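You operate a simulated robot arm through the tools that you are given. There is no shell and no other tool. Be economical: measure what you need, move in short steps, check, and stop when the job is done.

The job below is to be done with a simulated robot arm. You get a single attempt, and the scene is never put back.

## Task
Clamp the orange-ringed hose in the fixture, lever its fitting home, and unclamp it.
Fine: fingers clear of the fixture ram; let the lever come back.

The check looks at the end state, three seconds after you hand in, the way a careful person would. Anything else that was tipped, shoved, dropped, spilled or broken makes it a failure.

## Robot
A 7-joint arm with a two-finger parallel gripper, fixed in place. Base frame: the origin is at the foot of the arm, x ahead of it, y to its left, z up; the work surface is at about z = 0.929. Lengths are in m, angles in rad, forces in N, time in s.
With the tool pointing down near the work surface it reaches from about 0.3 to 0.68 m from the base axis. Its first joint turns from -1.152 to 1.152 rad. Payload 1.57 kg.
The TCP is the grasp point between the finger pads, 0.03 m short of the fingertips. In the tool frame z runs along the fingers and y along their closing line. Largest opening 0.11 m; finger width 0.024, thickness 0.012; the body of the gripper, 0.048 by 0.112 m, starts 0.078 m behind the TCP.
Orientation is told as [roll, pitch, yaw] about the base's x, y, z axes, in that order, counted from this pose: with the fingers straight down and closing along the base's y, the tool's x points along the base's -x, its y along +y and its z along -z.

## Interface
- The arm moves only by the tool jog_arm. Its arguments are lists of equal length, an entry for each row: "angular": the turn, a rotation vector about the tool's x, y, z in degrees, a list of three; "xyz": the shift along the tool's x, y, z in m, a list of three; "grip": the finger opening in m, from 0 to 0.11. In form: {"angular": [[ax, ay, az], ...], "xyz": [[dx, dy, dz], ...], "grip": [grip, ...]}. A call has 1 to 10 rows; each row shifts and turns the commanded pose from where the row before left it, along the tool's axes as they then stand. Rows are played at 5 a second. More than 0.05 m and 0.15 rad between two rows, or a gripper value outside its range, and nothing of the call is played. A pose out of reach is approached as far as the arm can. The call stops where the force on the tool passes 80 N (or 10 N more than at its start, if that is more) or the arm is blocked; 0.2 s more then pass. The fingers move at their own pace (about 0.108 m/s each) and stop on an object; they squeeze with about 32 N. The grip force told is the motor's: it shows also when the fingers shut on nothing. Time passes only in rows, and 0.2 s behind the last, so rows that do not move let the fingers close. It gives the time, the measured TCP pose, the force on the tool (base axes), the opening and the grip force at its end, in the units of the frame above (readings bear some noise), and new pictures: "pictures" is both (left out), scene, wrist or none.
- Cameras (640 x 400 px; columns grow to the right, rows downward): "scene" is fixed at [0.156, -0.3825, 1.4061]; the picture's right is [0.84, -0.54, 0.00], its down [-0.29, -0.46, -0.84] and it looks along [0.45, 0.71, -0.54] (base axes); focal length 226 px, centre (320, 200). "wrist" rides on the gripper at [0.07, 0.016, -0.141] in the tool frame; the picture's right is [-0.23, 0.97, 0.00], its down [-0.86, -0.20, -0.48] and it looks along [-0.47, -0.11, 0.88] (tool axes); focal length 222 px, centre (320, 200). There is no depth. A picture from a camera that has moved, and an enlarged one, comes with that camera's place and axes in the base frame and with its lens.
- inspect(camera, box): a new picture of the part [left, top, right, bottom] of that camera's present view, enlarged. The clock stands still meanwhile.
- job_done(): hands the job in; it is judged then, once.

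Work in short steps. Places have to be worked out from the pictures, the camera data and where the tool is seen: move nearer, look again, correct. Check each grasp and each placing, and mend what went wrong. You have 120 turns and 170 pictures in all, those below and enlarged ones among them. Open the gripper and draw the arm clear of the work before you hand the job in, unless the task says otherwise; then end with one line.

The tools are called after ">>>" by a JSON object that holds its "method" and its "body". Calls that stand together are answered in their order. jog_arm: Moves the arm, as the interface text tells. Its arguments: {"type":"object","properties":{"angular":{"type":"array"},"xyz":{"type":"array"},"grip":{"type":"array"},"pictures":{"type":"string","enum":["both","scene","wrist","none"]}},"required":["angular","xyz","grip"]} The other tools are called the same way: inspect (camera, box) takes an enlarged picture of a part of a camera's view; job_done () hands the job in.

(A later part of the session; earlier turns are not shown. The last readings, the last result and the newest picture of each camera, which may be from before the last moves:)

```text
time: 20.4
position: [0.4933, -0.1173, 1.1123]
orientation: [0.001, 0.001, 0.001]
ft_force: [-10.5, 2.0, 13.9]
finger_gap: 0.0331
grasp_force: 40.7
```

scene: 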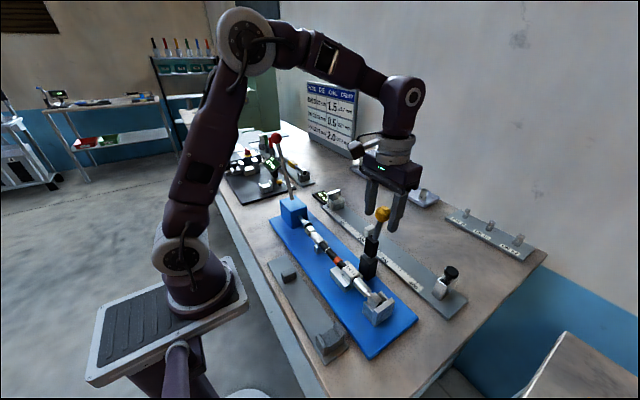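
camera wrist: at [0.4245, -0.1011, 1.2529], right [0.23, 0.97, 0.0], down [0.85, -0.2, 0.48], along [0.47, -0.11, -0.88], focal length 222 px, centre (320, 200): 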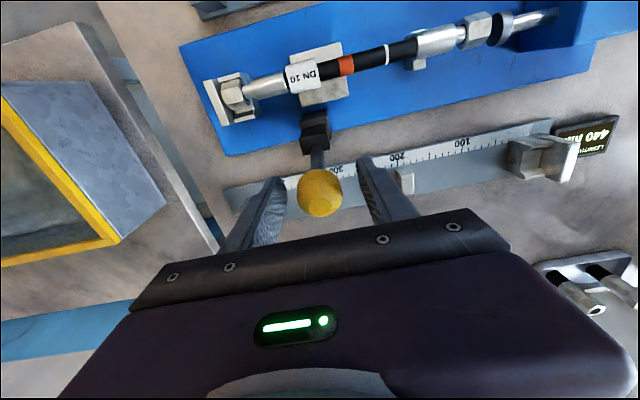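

Gripped (33 mm). I swing the handle in the −x direction along its arc (hinge ≈0.125 m below) a first 20° and read forces.

>>> {"method": "jog_arm", "body": {"angular": [[0, 0, 0], [0, 0, 0], [0, 0, 0], [0, 0, 0], [0, 0, 0]], "xyz": [[0.011, 0, -0.0015], [0.011, 0, -0.0005], [0.011, 0, 0.0005], [0.011, 0, 0.0015], [0, 0, 0]], "grip": [0.0, 0.0, 0.0, 0.0, 0.0], "pictures": "both"}}

>>> {"method": "inspect", "body": {"camera": "scene", "box": [320, 170, 420, 310]}}

```text
time: 21.6
position: [0.45, -0.1173, 1.1107]
orientation: [0.001, 0.0, 0.0]
ft_force: [10.3, -12.5, -1.8]
finger_gap: 0.0329
grasp_force: 41.1
camera wrist: at [0.3824, -0.1021, 1.2502], right [0.23, 0.97, 0.0], down [0.85, -0.2, 0.48], along [0.47, -0.11, -0.88], focal length 222 px, centre (320, 200)
```

scene: 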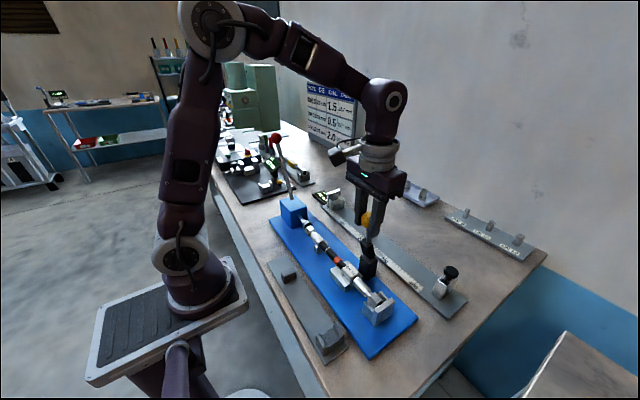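
wrist: 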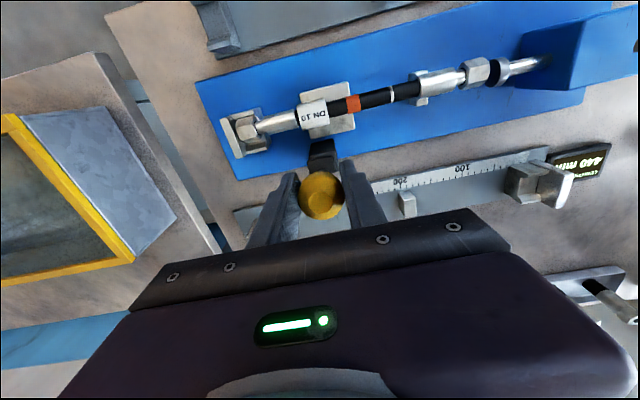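

```text
2.86 times, centred on (370, 240) of scene
camera zoom: at [0.1563, -0.3829, 1.406], right [0.84, -0.54, 0.0], down [-0.29, -0.46, -0.84], along [0.45, 0.71, -0.54], focal length 645 px, centre (177, 86)
```

zoom: 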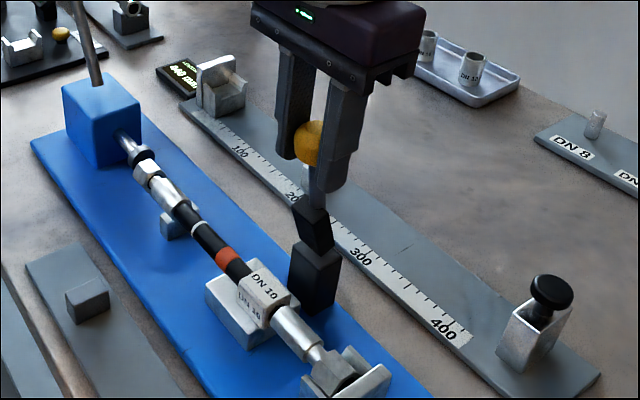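

It swings freely in −x. I continue the arc to about −40°, easing −y by 1 mm for the side load.

>>> {"method": "jog_arm", "body": {"angular": [[0, 0, 0], [0, 0, 0], [0, 0, 0], [0, 0, 0], [0, 0, 0]], "xyz": [[0.017, -0.001, 0.004], [0.017, 0, 0.006], [0.014, 0, 0.008], [0.014, 0, 0.01], [0, 0, 0]], "grip": [0.0, 0.0, 0.0, 0.0, 0.0], "pictures": "none"}}

>>> {"method": "inspect", "body": {"camera": "scene", "box": [310, 180, 410, 320]}}

```text
time: 22.8
position: [0.3875, -0.1175, 1.0825]
orientation: [-0.002, 0.001, 0.0]
ft_force: [14.1, -6.5, -3.0]
finger_gap: 0.0332
grasp_force: 41.2
```

```text
2.86 times, centred on (360, 250) of scene
camera zoom: at [0.1564, -0.3827, 1.406], right [0.84, -0.54, 0.0], down [-0.29, -0.46, -0.84], along [0.45, 0.71, -0.54], focal length 645 px, centre (206, 57)
```

zoom: 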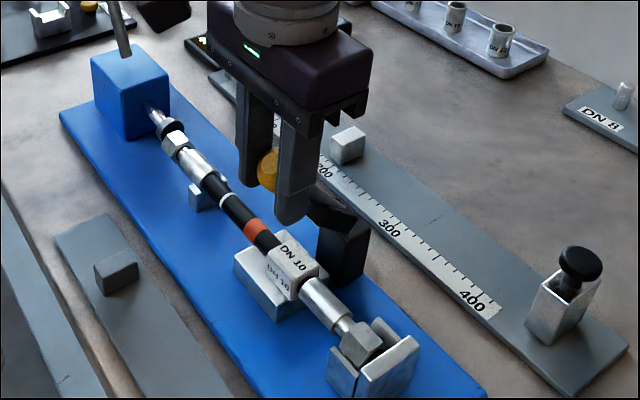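

Arc tracks well, forces low. I continue to about −70°.

>>> {"method": "jog_arm", "body": {"angular": [[0, 0, 0], [0, 0, 0], [0, 0, 0], [0, 0, 0], [0, 0, 0]], "xyz": [[0.012, 0, 0.0115], [0.01, 0, 0.0125], [0.0085, 0, 0.014], [0.007, 0, 0.0155], [0, 0, 0]], "grip": [0.0, 0.0, 0.0, 0.0, 0.0], "pictures": "none"}}

>>> {"method": "inspect", "body": {"camera": "scene", "box": [310, 180, 410, 320]}}

```text
time: 24.0
position: [0.3482, -0.117, 1.0283]
orientation: [0.001, 0.003, -0.002]
ft_force: [-18.0, -18.8, 14.6]
finger_gap: 0.0325
grasp_force: 41.2
```

```text
2.86 times, centred on (360, 250) of scene
camera zoom: at [0.1552, -0.383, 1.4061], right [0.84, -0.54, 0.0], down [-0.29, -0.46, -0.84], along [0.45, 0.71, -0.54], focal length 645 px, centre (206, 57)
```

zoom: 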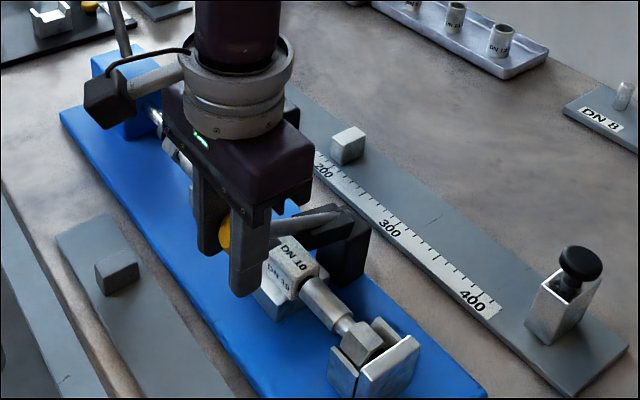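

Slight outward/up load, so we are a little inside the arc. I go on downward in small steps with a bit more −x.

>>> {"method": "jog_arm", "body": {"angular": [[0, 0, 0], [0, 0, 0], [0, 0, 0]], "xyz": [[0.005, -0.001, 0.008], [0.001, 0, 0.006], [0, 0, 0]], "grip": [0.0, 0.0, 0.0], "pictures": "wrist"}}

>>> {"method": "inspect", "body": {"camera": "scene", "box": [320, 220, 400, 320]}}

```text
time: 24.8
position: [0.3454, -0.1181, 1.0149]
orientation: [0.001, 0.0, 0.0]
ft_force: [-8.5, 0.0, 10.0]
finger_gap: 0.0322
grasp_force: 40.9
camera wrist: at [0.2776, -0.1025, 1.1559], right [0.23, 0.97, 0.0], down [0.86, -0.2, 0.48], along [0.47, -0.11, -0.88], focal length 222 px, centre (320, 200)
```

wrist: 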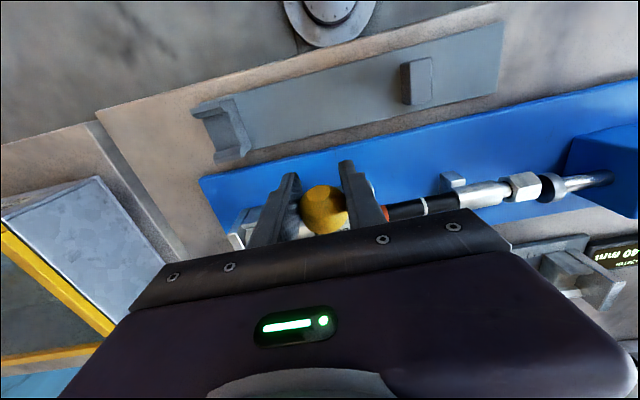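

```text
4.00 times, centred on (360, 270) of scene
camera zoom: at [0.1556, -0.3825, 1.4062], right [0.84, -0.54, 0.0], down [-0.29, -0.46, -0.84], along [0.45, 0.71, -0.54], focal length 904 px, centre (160, -80)
```

zoom: 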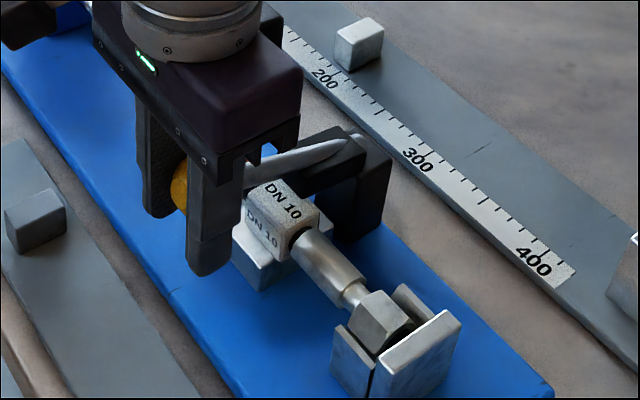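

The arm is nearly over the tag. I press down further in small steps until resistance grows.

>>> {"method": "jog_arm", "body": {"angular": [[0, 0, 0], [0, 0, 0], [0, 0, 0], [0, 0, 0]], "xyz": [[0.002, 0, 0.006], [0, 0, 0.006], [0, 0, 0.004], [0, 0, 0]], "grip": [0.0, 0.0, 0.0, 0.0], "pictures": "none"}}

>>> {"method": "inspect", "body": {"camera": "scene", "box": [320, 220, 400, 320]}}

```text
time: 25.8
position: [0.3417, -0.1176, 0.9993]
orientation: [0.002, 0.003, -0.002]
ft_force: [-17.0, 21.0, 5.9]
finger_gap: 0.0323
grasp_force: 40.9
```

```text
4.00 times, centred on (360, 270) of scene
camera zoom: at [0.1554, -0.3819, 1.4064], right [0.84, -0.54, 0.0], down [-0.29, -0.46, -0.84], along [0.45, 0.71, -0.54], focal length 904 px, centre (160, -80)
```

zoom: 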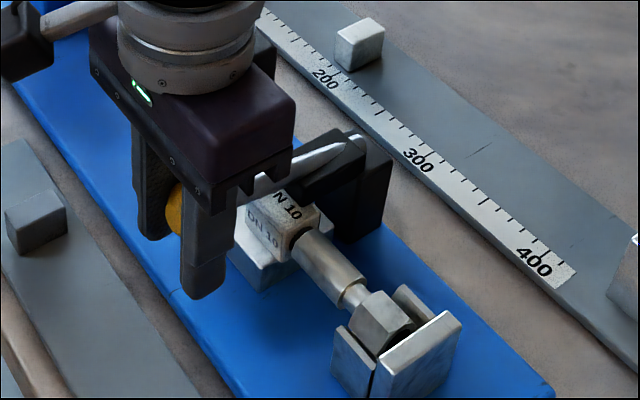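

Arm is coming onto the tag; still light. Continue down.

>>> {"method": "jog_arm", "body": {"angular": [[0, 0, 0], [0, 0, 0], [0, 0, 0]], "xyz": [[0.001, 0.001, 0.004], [0, 0, 0.004], [0, 0, 0]], "grip": [0.0, 0.0, 0.0], "pictures": "none"}}

>>> {"method": "inspect", "body": {"camera": "scene", "box": [320, 220, 400, 320]}}

```text
time: 26.6
position: [0.3429, -0.1186, 0.9914]
orientation: [-0.001, -0.001, 0.001]
ft_force: [-11.3, 16.7, 36.0]
finger_gap: 0.0324
grasp_force: 40.6
```

```text
4.00 times, centred on (360, 270) of scene
camera zoom: at [0.1552, -0.3819, 1.4064], right [0.84, -0.54, 0.0], down [-0.29, -0.46, -0.84], along [0.45, 0.71, -0.54], focal length 904 px, centre (160, -80)
```

zoom: 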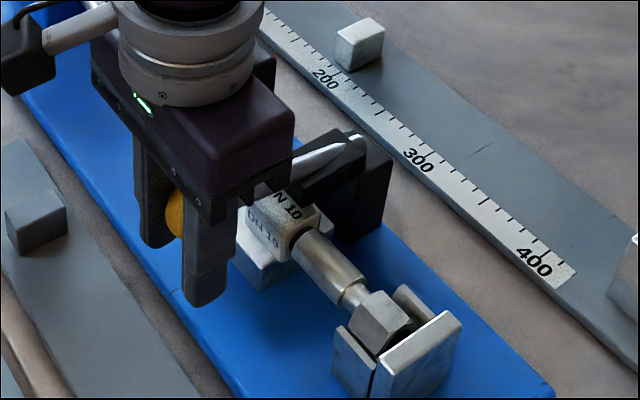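

Resistance has risen to 36 N; arm contacting the tag. I press slightly more to seat it, then release and see whether it stays.

>>> {"method": "jog_arm", "body": {"angular": [[0, 0, 0], [0, 0, 0], [0, 0, 0]], "xyz": [[0, 0, 0.003], [0, 0, 0.003], [0, 0, 0]], "grip": [0.0, 0.0, 0.0], "pictures": "none"}}

>>> {"method": "inspect", "body": {"camera": "scene", "box": [340, 240, 390, 290]}}

```text
time: 27.4
position: [0.3423, -0.1182, 0.9855]
orientation: [0.0, -0.002, -0.002]
ft_force: [-4.6, 11.3, 35.2]
finger_gap: 0.0325
grasp_force: 40.5
```

```text
8.00 times, centred on (365, 265) of scene
camera zoom: at [0.1554, -0.3821, 1.4063], right [0.84, -0.54, 0.0], down [-0.29, -0.46, -0.84], along [0.45, 0.71, -0.54], focal length 1807 px, centre (-40, -320)
```

zoom: 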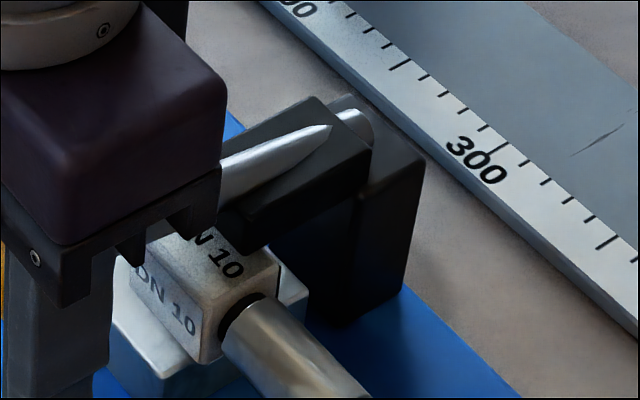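

Load plateaus (knob may be slipping in the pads). I open and look whether the clamp stays down.

>>> {"method": "jog_arm", "body": {"angular": [[0, 0, 0], [0, 0, 0], [0, 0, 0], [0, 0, 0], [0, 0, 0]], "xyz": [[0, 0, 0], [0, 0, 0], [0, 0, -0.03], [0, 0, -0.04], [0, 0, -0.04]], "grip": [0.06, 0.06, 0.06, 0.06, 0.06], "pictures": "both"}}

>>> {"method": "inspect", "body": {"camera": "scene", "box": [300, 210, 400, 320]}}

>>> {"method": "inspect", "body": {"camera": "wrist", "box": [200, 80, 400, 240]}}

```text
time: 28.6
position: [0.3405, -0.1182, 1.0969]
orientation: [0.0, 0.0, 0.0]
ft_force: [0.0, -0.5, -0.3]
finger_gap: 0.0602
grasp_force: 0.0
camera wrist: at [0.2739, -0.1035, 1.2371], right [0.23, 0.97, 0.0], down [0.86, -0.2, 0.48], along [0.47, -0.11, -0.88], focal length 222 px, centre (320, 200)
```

scene: 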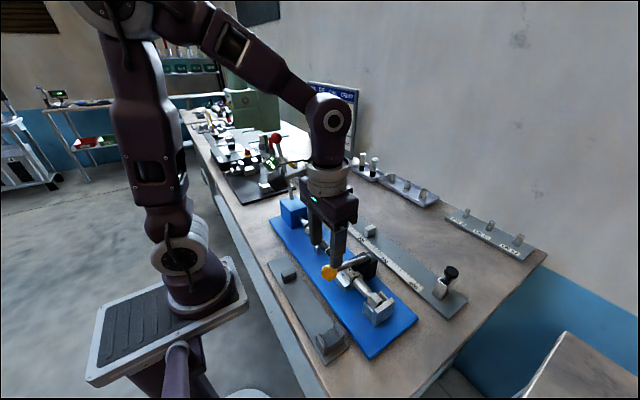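
wrist: 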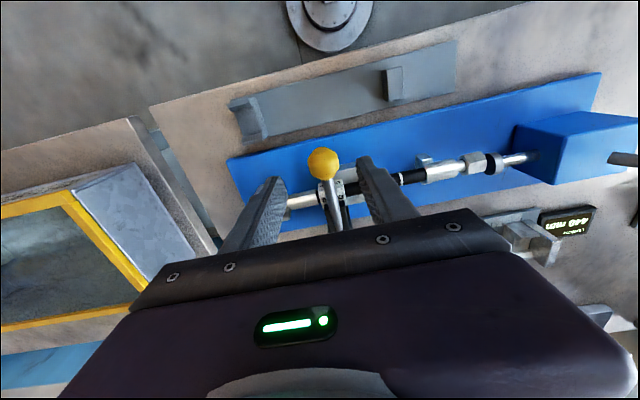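

```text
3.64 times, centred on (350, 265) of scene
camera zoom: at [0.156, -0.3825, 1.4061], right [0.84, -0.54, 0.0], down [-0.29, -0.46, -0.84], along [0.45, 0.71, -0.54], focal length 821 px, centre (211, -36)
```

zoom: 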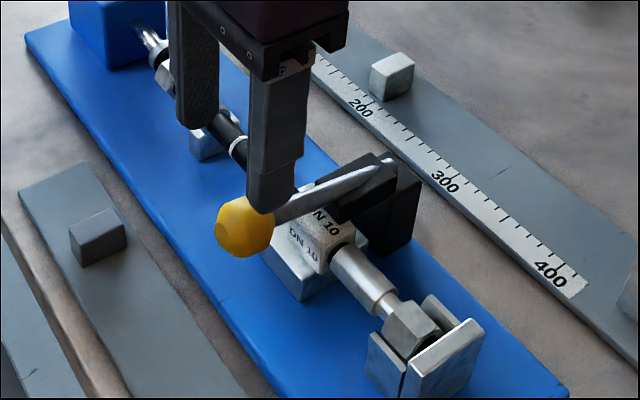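

```text
2.50 times, centred on (300, 160) of wrist
camera zoom: at [0.2739, -0.1035, 1.2371], right [0.23, 0.97, 0.0], down [0.86, -0.2, 0.48], along [0.47, -0.11, -0.88], focal length 555 px, centre (370, 300)
```

zoom: 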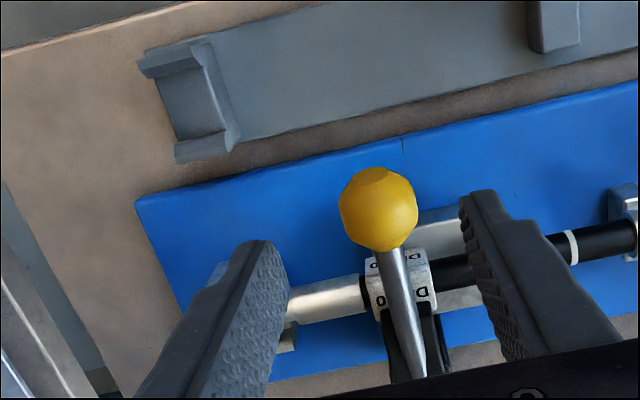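

The clamp stays down. I inspect arm-to-tag contact closely from the scene view with the hand moved aside.

>>> {"method": "jog_arm", "body": {"angular": [[0, 0, 0], [0, 0, 0], [0, 0, 0]], "xyz": [[0, 0, -0.04], [0, 0.04, -0.02], [0, 0.04, 0]], "grip": [0.06, 0.03, 0.0], "pictures": "none"}}

>>> {"method": "inspect", "body": {"camera": "scene", "box": [310, 240, 390, 310]}}

>>> {"method": "inspect", "body": {"camera": "wrist", "box": [180, 80, 480, 230]}}

```text
time: 29.4
position: [0.3438, -0.0375, 1.1566]
orientation: [0.0, 0.0, 0.0]
ft_force: [-0.4, -0.4, -0.3]
finger_gap: 0.0
grasp_force: 21.6
```

```text
5.71 times, centred on (350, 275) of scene
camera zoom: at [0.1559, -0.3825, 1.4061], right [0.84, -0.54, 0.0], down [-0.29, -0.46, -0.84], along [0.45, 0.71, -0.54], focal length 1291 px, centre (149, -229)
```

zoom: 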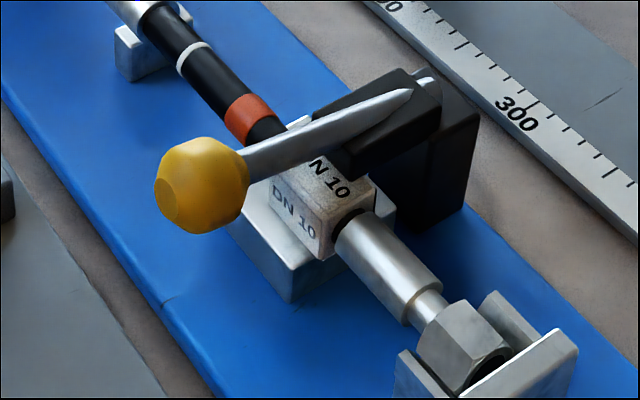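

```text
2.13 times, centred on (330, 155) of wrist
camera zoom: at [0.2769, -0.0217, 1.2972], right [0.23, 0.97, 0.0], down [0.86, -0.2, 0.48], along [0.47, -0.11, -0.88], focal length 474 px, centre (299, 296)
```

zoom: 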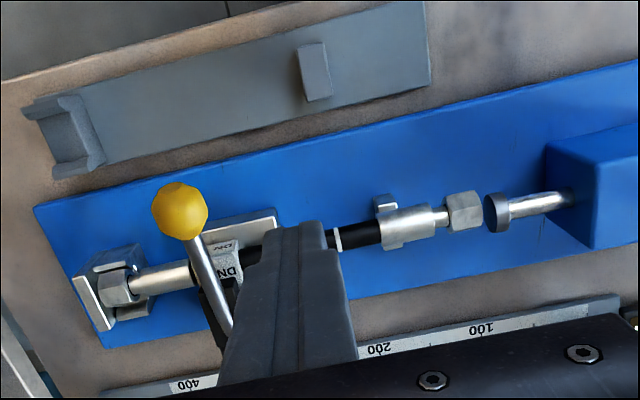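

The clamp block lies flat on the tag. To be sure it is fully seated, I press lightly on the knob from above with closed fingers.

>>> {"method": "jog_arm", "body": {"angular": [[0, 0, 0], [0, 0, 0], [0, 0, 0], [0, 0, 0], [0, 0, 0]], "xyz": [[-0.003, -0.04, 0], [-0.003, -0.04, 0], [0, 0, 0.04], [0, 0, 0.04], [0, 0, 0.01]], "grip": [0.0, 0.0, 0.0, 0.0, 0.0], "pictures": "none"}}

>>> {"method": "jog_arm", "body": {"angular": [[0, 0, 0], [0, 0, 0], [0, 0, 0], [0, 0, 0]], "xyz": [[0, 0, 0.004], [0, 0, 0.004], [0, 0, 0.004], [0, 0, 0]], "grip": [0.0, 0.0, 0.0, 0.0], "pictures": "scene"}}

```text
time: 30.6
position: [0.3467, -0.1193, 1.0659]
orientation: [0.0, -0.001, 0.001]
ft_force: [0.7, 0.3, 0.4]
finger_gap: 0.0
grasp_force: 21.4
```

```text
time: 31.6
position: [0.3477, -0.1184, 1.0533]
orientation: [0.0, -0.001, 0.001]
ft_force: [-0.1, -0.2, 0.8]
finger_gap: 0.0
grasp_force: 21.5
```

scene: 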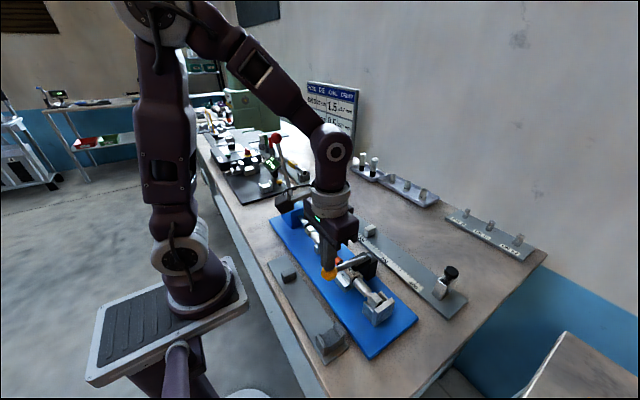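

No contact yet at tip z≈1.023; I go down a few more millimetres until force appears.

>>> {"method": "jog_arm", "body": {"angular": [[0, 0, 0], [0, 0, 0], [0, 0, 0], [0, 0, 0]], "xyz": [[0, 0, 0.003], [0, 0, 0.003], [0, 0, 0.003], [0, 0, 0]], "grip": [0.0, 0.0, 0.0, 0.0], "pictures": "none"}}

>>> {"method": "inspect", "body": {"camera": "scene", "box": [310, 230, 390, 310]}}

```text
time: 32.4
position: [0.3463, -0.1186, 1.0484]
orientation: [-0.003, -0.002, 0.003]
ft_force: [-13.8, 7.8, 57.1]
finger_gap: 0.0
grasp_force: 21.1
stopped in row 4: the force on the tool passed its limit (the readings are from after the stop); the commanded pose is now the measured one
```

```text
5.00 times, centred on (350, 270) of scene
camera zoom: at [0.1549, -0.3821, 1.4064], right [0.84, -0.54, 0.0], down [-0.29, -0.46, -0.84], along [0.45, 0.71, -0.54], focal length 1129 px, centre (170, -150)
```

zoom: 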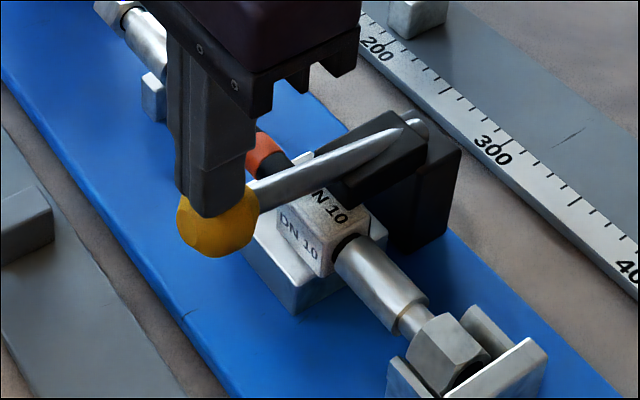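

The clamp is firm (no give at ~60 N). I lift off and move toward the lever to measure its red ball.

>>> {"method": "jog_arm", "body": {"angular": [[0, 0, 0], [0, 0, 0], [0, 0, 0], [0, 0, 0], [0, 0, 0], [0, 0, 0], [0, 0, 0], [0, 0, 0]], "xyz": [[0, 0, -0.045], [0, 0, -0.045], [0, 0, -0.045], [0, 0, -0.045], [0, 0, -0.045], [0, 0.05, 0], [0, 0.05, 0], [0, 0.05, 0]], "grip": [0.0, 0.0, 0.0, 0.0, 0.0, 0.0, 0.0, 0.0], "pictures": "both"}}

>>> {"method": "inspect", "body": {"camera": "scene", "box": [240, 110, 400, 290]}}

>>> {"method": "inspect", "body": {"camera": "wrist", "box": [350, 80, 640, 240]}}

```text
time: 34.2
position: [0.346, 0.0307, 1.2723]
orientation: [-0.001, -0.001, 0.002]
ft_force: [0.2, -0.4, 0.1]
finger_gap: 0.0001
grasp_force: 21.5
camera wrist: at [0.2791, 0.0466, 1.4128], right [0.23, 0.97, 0.0], down [0.85, -0.2, 0.48], along [0.47, -0.11, -0.88], focal length 222 px, centre (320, 200)
```

scene: 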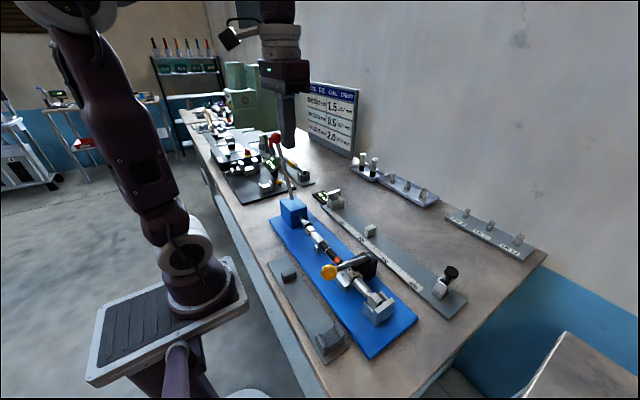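
wrist: 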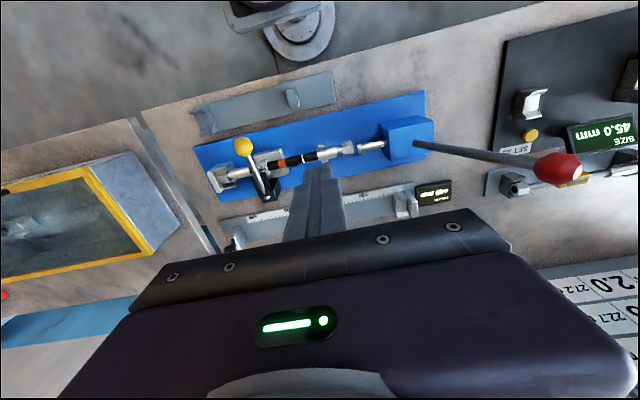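

```text
2.22 times, centred on (320, 200) of scene
camera zoom: at [0.1559, -0.3825, 1.4061], right [0.84, -0.54, 0.0], down [-0.29, -0.46, -0.84], along [0.45, 0.71, -0.54], focal length 502 px, centre (320, 200)
```

zoom: 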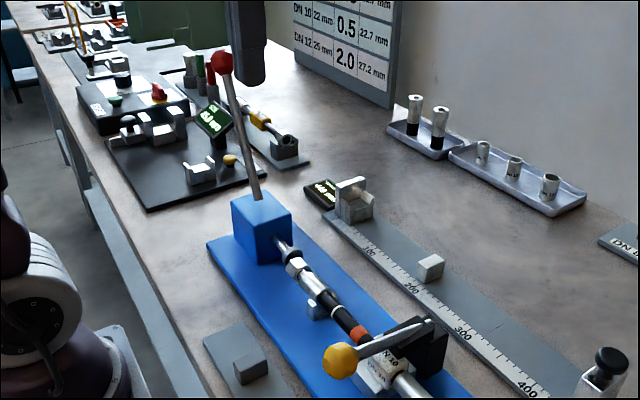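

```text
2.21 times, centred on (495, 160) of wrist
camera zoom: at [0.2791, 0.0466, 1.4128], right [0.23, 0.97, 0.0], down [0.85, -0.2, 0.48], along [0.47, -0.11, -0.88], focal length 490 px, centre (-66, 288)
```

zoom: 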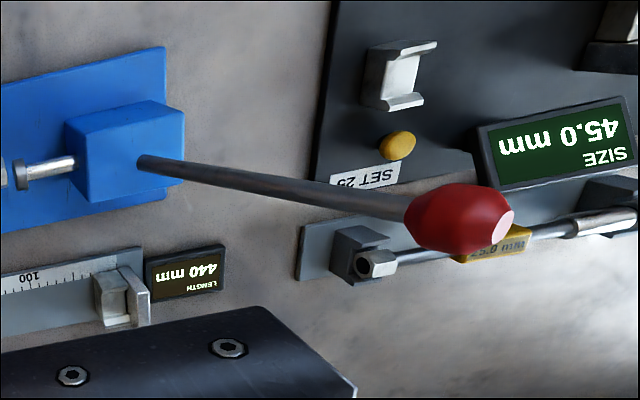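

Ball measured near (0.405, 0.25, 1.208), lever leaning +y, hinge in the block near y≈0.20. I go around over its −x side to the +y side with closed fingers, and look before pushing.

>>> {"method": "jog_arm", "body": {"angular": [[0, 0, 0], [0, 0, 0], [0, 0, 0], [0, 0, 0], [0, 0, 0], [0, 0, 0], [0, 0, 0], [0, 0, 0]], "xyz": [[0, 0.03, -0.03], [0, 0.048, 0], [0, 0.048, 0], [0, 0.048, 0], [0, 0.048, 0], [0, 0.048, 0], [-0.033, 0.008, 0], [-0.033, 0, 0]], "grip": [0.0, 0.0, 0.0, 0.0, 0.0, 0.0, 0.0, 0.0], "pictures": "both"}}

>>> {"method": "inspect", "body": {"camera": "scene", "box": [220, 80, 340, 230]}}

```text
time: 36.0
position: [0.3559, 0.3014, 1.3018]
orientation: [0.001, -0.004, 0.0]
ft_force: [0.2, -0.5, 0.5]
finger_gap: 0.0001
grasp_force: 21.5
out of reach, approached as far as the arm can: row 7, 8
camera wrist: at [0.2874, 0.3171, 1.4413], right [0.23, 0.97, 0.0], down [0.85, -0.2, 0.48], along [0.47, -0.11, -0.88], focal length 222 px, centre (320, 200)
```

scene: 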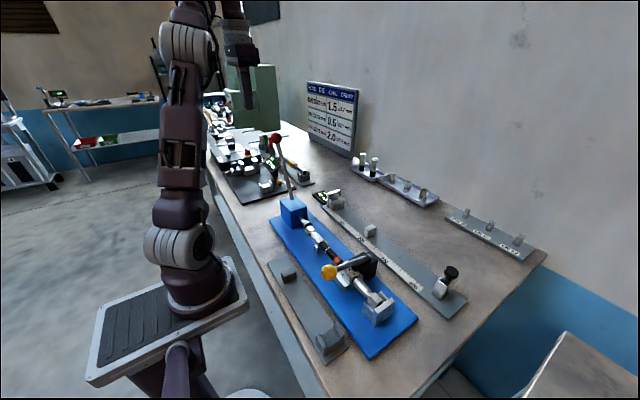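
wrist: 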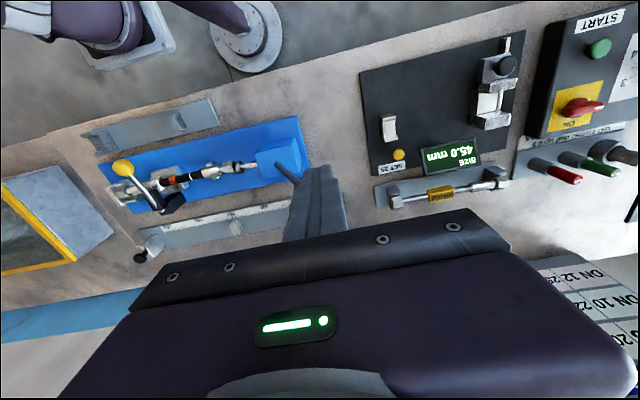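

```text
2.67 times, centred on (280, 155) of scene
camera zoom: at [0.156, -0.3825, 1.4061], right [0.84, -0.54, 0.0], down [-0.29, -0.46, -0.84], along [0.45, 0.71, -0.54], focal length 602 px, centre (427, 320)
```

zoom: 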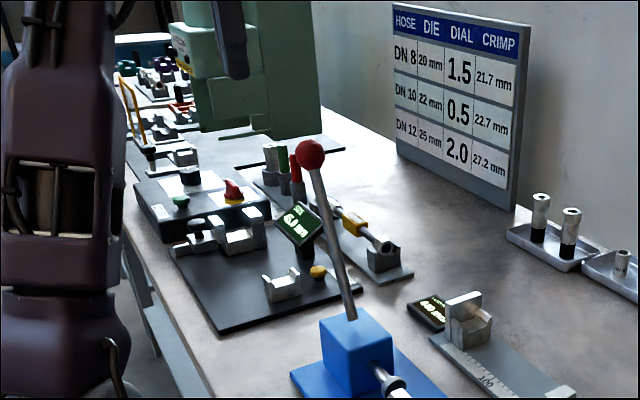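

Reach is short at this height; going lower gives more. At y≈0.30 I am clear of the ball, so I lower to z≈1.185 and see where x ends up.

>>> {"method": "jog_arm", "body": {"angular": [[0, 0, 0], [0, 0, 0], [0, 0, 0], [0, 0, 0], [0, 0, 0]], "xyz": [[0, 0, 0.03], [0, 0, 0.03], [0, 0, 0.03], [0, 0, 0.027], [0, 0, 0]], "grip": [0.0, 0.0, 0.0, 0.0, 0.0], "pictures": "both"}}

>>> {"method": "inspect", "body": {"camera": "scene", "box": [220, 80, 340, 230]}}

```text
time: 37.2
position: [0.357, 0.3031, 1.1835]
orientation: [-0.002, -0.001, 0.003]
ft_force: [-0.4, 0.3, 0.1]
finger_gap: 0.0002
grasp_force: 21.0
camera wrist: at [0.2887, 0.3186, 1.3233], right [0.23, 0.97, 0.0], down [0.85, -0.2, 0.48], along [0.47, -0.11, -0.88], focal length 222 px, centre (320, 200)
```

scene: 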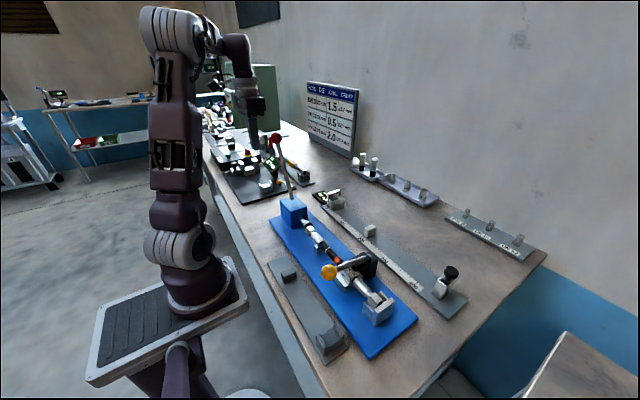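
wrist: 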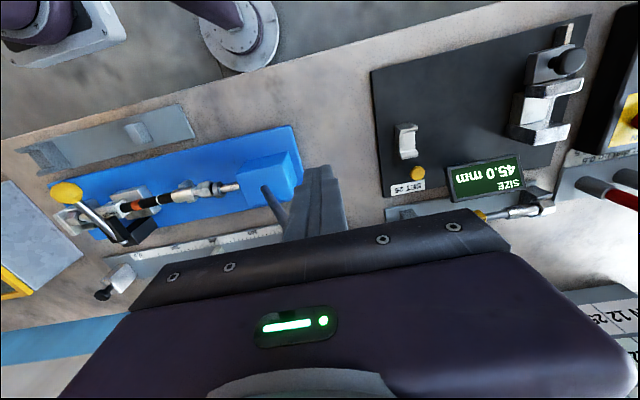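

```text
2.67 times, centred on (280, 155) of scene
camera zoom: at [0.156, -0.3825, 1.4061], right [0.84, -0.54, 0.0], down [-0.29, -0.46, -0.84], along [0.45, 0.71, -0.54], focal length 602 px, centre (427, 320)
```

zoom: 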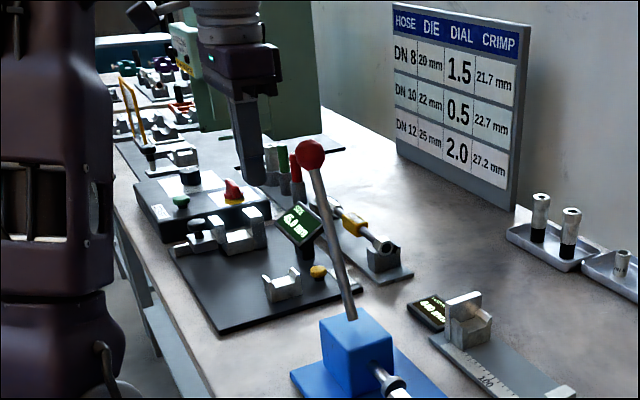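

Ball now best at (0.412, 0.257, 1.197). I move +x in behind it at y≈0.303.

>>> {"method": "jog_arm", "body": {"angular": [[0, 0, 0], [0, 0, 0], [0, 0, 0], [0, 0, 0]], "xyz": [[-0.02, 0, 0], [-0.02, 0, 0], [-0.015, 0, 0], [0, 0, 0]], "grip": [0.0, 0.0, 0.0, 0.0], "pictures": "both"}}

>>> {"method": "inspect", "body": {"camera": "scene", "box": [220, 80, 340, 230]}}

```text
time: 38.0
position: [0.3941, 0.305, 1.1829]
orientation: [-0.009, 0.031, 0.013]
ft_force: [-15.1, 3.2, 2.3]
finger_gap: 0.0002
grasp_force: 21.7
stopped in row 3: the force on the tool passed its limit (the readings are from after the stop); the commanded pose is now the measured one
camera wrist: at [0.3304, 0.3207, 1.3243], right [0.21, 0.98, -0.02], down [0.87, -0.18, 0.45], along [0.44, -0.11, -0.89], focal length 222 px, centre (320, 200)
```

scene: 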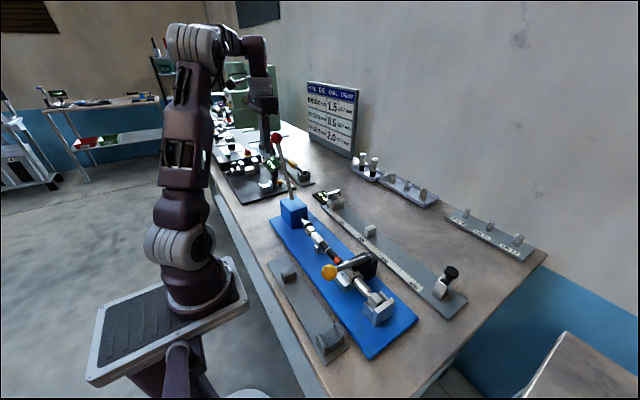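
wrist: 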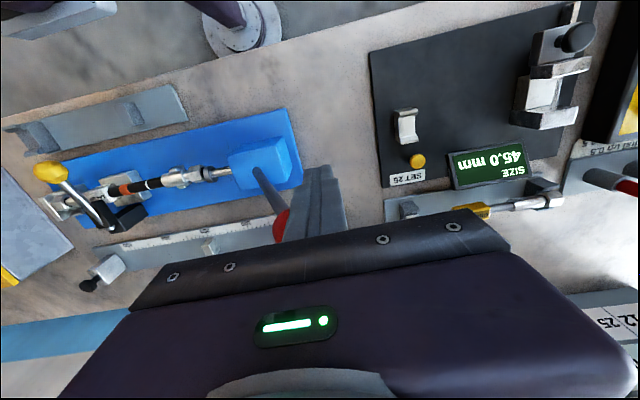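

```text
2.67 times, centred on (280, 155) of scene
camera zoom: at [0.1554, -0.3824, 1.4062], right [0.84, -0.54, 0.0], down [-0.29, -0.46, -0.84], along [0.45, 0.71, -0.54], focal length 602 px, centre (427, 320)
```

zoom: 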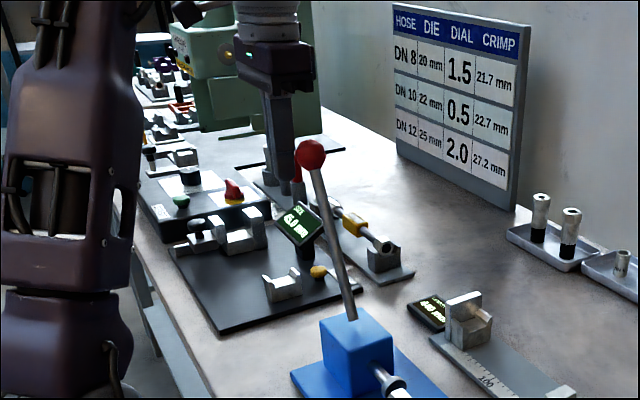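

The finger side touched the ball: it is farther +y than judged, about (0.415, 0.283, 1.195). I back off in −x, straighten the tool, and go to y≈0.345.

>>> {"method": "jog_arm", "body": {"angular": [[0, 0, 0], [0, -1.8, 0], [0, 0, 0], [0, 0, 0]], "xyz": [[0.02, 0, 0], [0.01, 0, 0], [0, 0.04, 0], [0, 0, 0]], "grip": [0.0, 0.0, 0.0, 0.0], "pictures": "both"}}

>>> {"method": "inspect", "body": {"camera": "wrist", "box": [180, 120, 340, 250]}}

```text
time: 39.0
position: [0.3659, 0.3443, 1.1825]
orientation: [-0.009, -0.004, 0.009]
ft_force: [-0.5, 0.4, -0.2]
finger_gap: 0.0
grasp_force: 20.8
camera wrist: at [0.2982, 0.3603, 1.3223], right [0.22, 0.98, -0.01], down [0.86, -0.19, 0.48], along [0.47, -0.11, -0.88], focal length 222 px, centre (320, 200)
```

scene: 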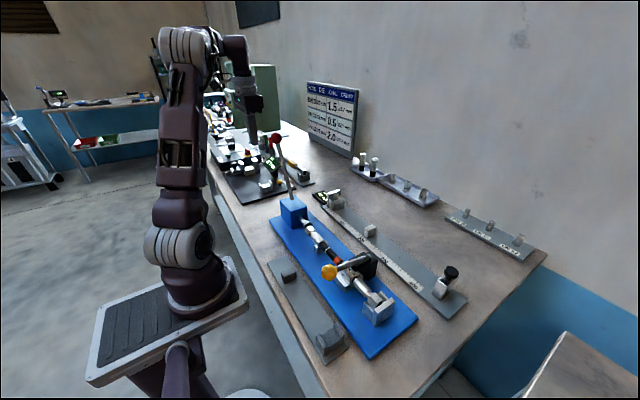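
wrist: 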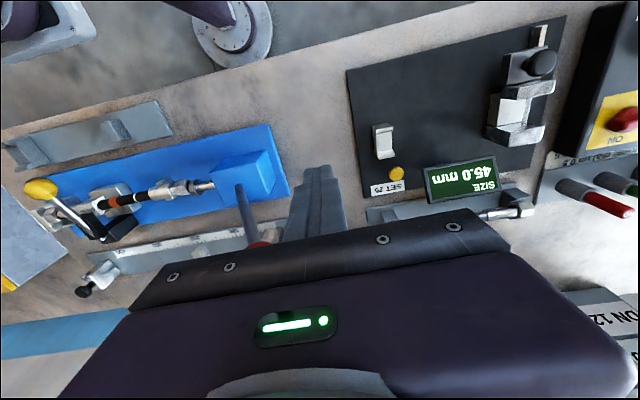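

```text
3.08 times, centred on (260, 185) of wrist
camera zoom: at [0.2982, 0.3603, 1.3223], right [0.22, 0.98, -0.01], down [0.86, -0.19, 0.48], along [0.47, -0.11, -0.88], focal length 684 px, centre (505, 246)
```

zoom: 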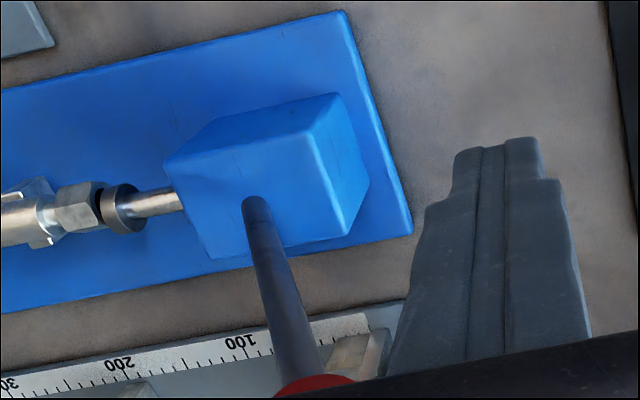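

Ball reads about (0.403, 0.29, 1.195). At y≈0.344 there is room; I move +x to ≈0.41.

>>> {"method": "jog_arm", "body": {"angular": [[0, 0, 0], [0, 0, 0], [0, 0, 0]], "xyz": [[-0.022, 0, 0], [-0.021, 0, 0], [0, 0, 0]], "grip": [0.0, 0.0, 0.0], "pictures": "both"}}

>>> {"method": "inspect", "body": {"camera": "wrist", "box": [180, 120, 340, 250]}}

>>> {"method": "inspect", "body": {"camera": "scene", "box": [220, 80, 340, 230]}}

```text
time: 39.8
position: [0.4085, 0.3449, 1.1822]
orientation: [-0.012, -0.002, 0.011]
ft_force: [-0.1, 0.5, 0.9]
finger_gap: 0.0
grasp_force: 21.0
camera wrist: at [0.3402, 0.3603, 1.3223], right [0.22, 0.98, -0.01], down [0.86, -0.19, 0.48], along [0.47, -0.11, -0.88], focal length 222 px, centre (320, 200)
```

scene: 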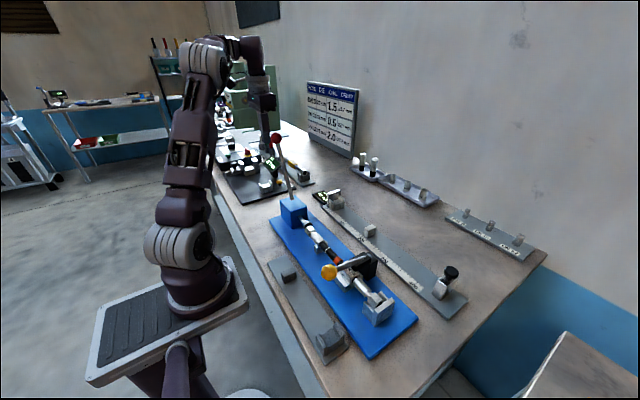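
wrist: 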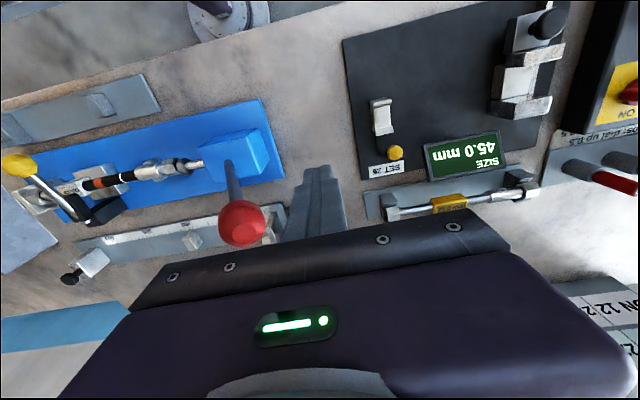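

```text
3.08 times, centred on (260, 185) of wrist
camera zoom: at [0.3402, 0.3603, 1.3223], right [0.22, 0.98, -0.01], down [0.86, -0.19, 0.48], along [0.47, -0.11, -0.88], focal length 684 px, centre (505, 246)
```

zoom: 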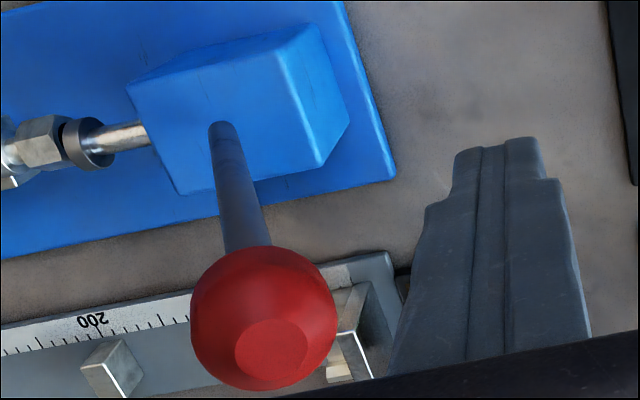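

```text
2.67 times, centred on (280, 155) of scene
camera zoom: at [0.156, -0.3825, 1.4061], right [0.84, -0.54, 0.0], down [-0.29, -0.46, -0.84], along [0.45, 0.71, -0.54], focal length 602 px, centre (427, 320)
```

zoom: 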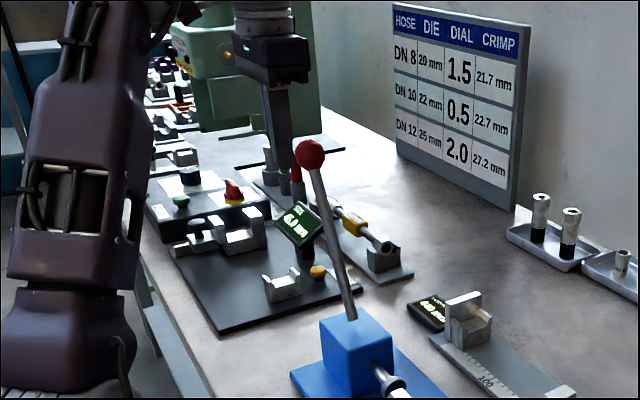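

Ball is at (0.414, 0.288, 1.195), clear in front of the fingers. I push −y in small steps; contact expected at TCP y≈0.316.

>>> {"method": "jog_arm", "body": {"angular": [[0, 0, 0], [0, 0, 0], [0, 0, 0], [0, 0, 0], [0, 0, 0]], "xyz": [[-0.005, -0.015, -0.006], [0, -0.015, 0], [0, -0.012, 0], [0, -0.012, 0], [0, 0, 0]], "grip": [0.0, 0.0, 0.0, 0.0, 0.0], "pictures": "both"}}

>>> {"method": "inspect", "body": {"camera": "scene", "box": [240, 110, 360, 280]}}

```text
time: 41.0
position: [0.4133, 0.2905, 1.1882]
orientation: [-0.01, -0.001, 0.01]
ft_force: [0.0, 1.0, -1.6]
finger_gap: 0.0002
grasp_force: 21.5
camera wrist: at [0.3455, 0.3066, 1.3283], right [0.22, 0.98, -0.01], down [0.86, -0.19, 0.48], along [0.47, -0.11, -0.88], focal length 222 px, centre (320, 200)
```

scene: 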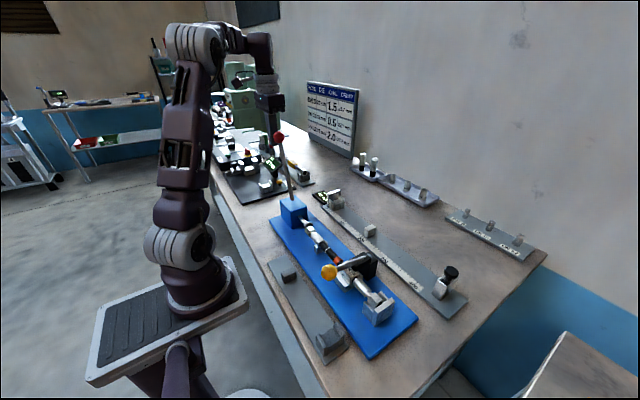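
wrist: 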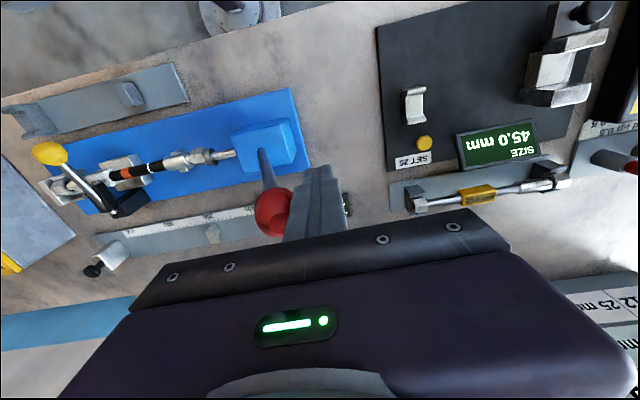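

```text
2.35 times, centred on (300, 195) of scene
camera zoom: at [0.156, -0.3825, 1.4061], right [0.84, -0.54, 0.0], down [-0.29, -0.46, -0.84], along [0.45, 0.71, -0.54], focal length 532 px, centre (367, 212)
```

zoom: 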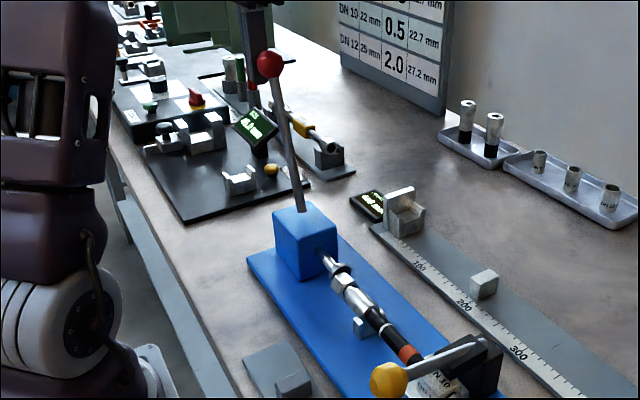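

The lever moves with little load and the ram advances toward the nut. I keep pushing −y, watching force.

>>> {"method": "jog_arm", "body": {"angular": [[0, 0, 0], [0, 0, 0], [0, 0, 0], [0, 0, 0], [0, 0, 0]], "xyz": [[0, -0.012, -0.002], [0, -0.012, -0.002], [0, -0.012, -0.002], [0, -0.012, 0], [0, 0, 0]], "grip": [0.0, 0.0, 0.0, 0.0, 0.0], "pictures": "wrist"}}

>>> {"method": "inspect", "body": {"camera": "scene", "box": [270, 180, 370, 290]}}

```text
time: 42.2
position: [0.416, 0.2425, 1.1956]
orientation: [-0.01, -0.003, 0.011]
ft_force: [-0.4, 3.4, 0.9]
finger_gap: 0.0
grasp_force: 22.0
camera wrist: at [0.3463, 0.2585, 1.3357], right [0.22, 0.98, -0.01], down [0.86, -0.19, 0.48], along [0.47, -0.11, -0.88], focal length 222 px, centre (320, 200)
```

wrist: 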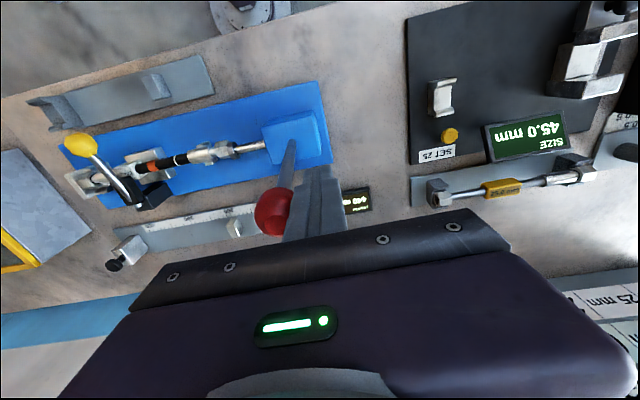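

```text
3.64 times, centred on (320, 235) of scene
camera zoom: at [0.1559, -0.3824, 1.4062], right [0.84, -0.54, 0.0], down [-0.29, -0.46, -0.84], along [0.45, 0.71, -0.54], focal length 821 px, centre (320, 73)
```

zoom: 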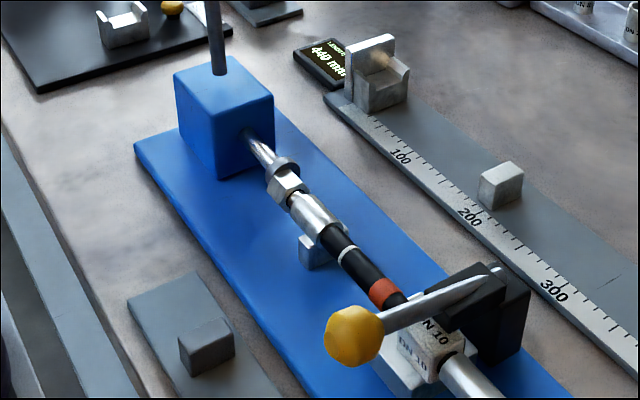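

The ram touches the nut and the ferrule seems to be closing on the white mark. Continue.

>>> {"method": "jog_arm", "body": {"angular": [[0, 0, 0], [0, 0, 0], [0, 0, 0], [0, 0, 0], [0, 0, 0]], "xyz": [[0, -0.01, 0], [0, -0.01, 0], [0, -0.01, 0], [0, -0.01, 0], [0, 0, 0]], "grip": [0.0, 0.0, 0.0, 0.0, 0.0], "pictures": "none"}}

>>> {"method": "inspect", "body": {"camera": "scene", "box": [270, 180, 370, 290]}}

```text
time: 43.4
position: [0.4137, 0.2011, 1.1948]
orientation: [-0.011, -0.003, 0.012]
ft_force: [-0.7, 3.7, 0.4]
finger_gap: 0.0
grasp_force: 20.6
```

```text
3.64 times, centred on (320, 235) of scene
camera zoom: at [0.1559, -0.3824, 1.4062], right [0.84, -0.54, 0.0], down [-0.29, -0.46, -0.84], along [0.45, 0.71, -0.54], focal length 821 px, centre (320, 73)
```

zoom: 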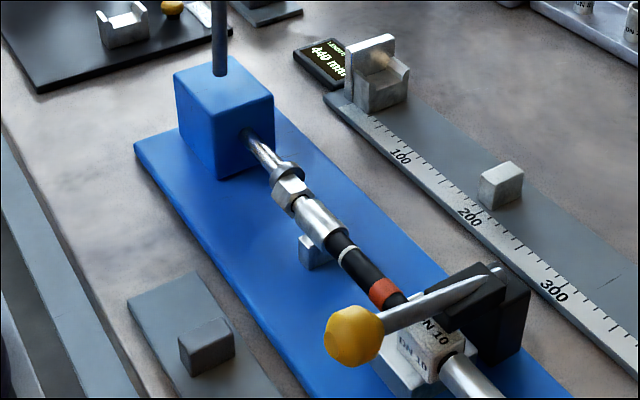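

The fitting is sliding in; hose and tag do not move. Continue.

>>> {"method": "jog_arm", "body": {"angular": [[0, 0, 0], [0, 0, 0], [0, 0, 0], [0, 0, 0], [0, 0, 0]], "xyz": [[0, -0.01, 0], [0, -0.01, 0], [0, -0.01, 0], [0, -0.01, 0], [0, 0, 0]], "grip": [0.0, 0.0, 0.0, 0.0, 0.0], "pictures": "wrist"}}

>>> {"method": "inspect", "body": {"camera": "scene", "box": [270, 180, 370, 290]}}

```text
time: 44.6
position: [0.4146, 0.1613, 1.1961]
orientation: [-0.01, -0.004, 0.01]
ft_force: [0.5, 3.6, -0.3]
finger_gap: 0.0001
grasp_force: 21.1
camera wrist: at [0.3471, 0.1775, 1.3357], right [0.22, 0.98, -0.01], down [0.86, -0.19, 0.48], along [0.47, -0.11, -0.88], focal length 222 px, centre (320, 200)
```

wrist: 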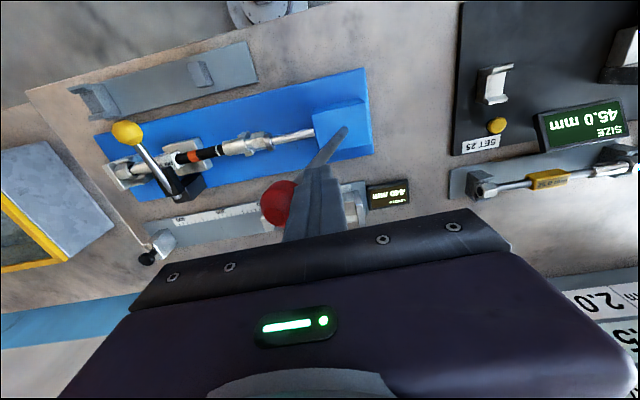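

```text
3.64 times, centred on (320, 235) of scene
camera zoom: at [0.156, -0.3824, 1.4062], right [0.84, -0.54, 0.0], down [-0.29, -0.46, -0.84], along [0.45, 0.71, -0.54], focal length 821 px, centre (320, 73)
```

zoom: 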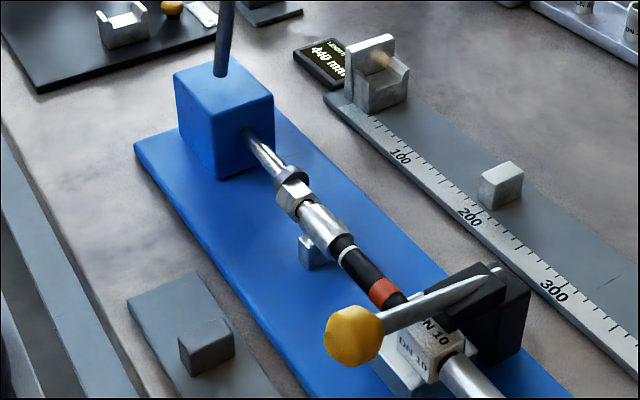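

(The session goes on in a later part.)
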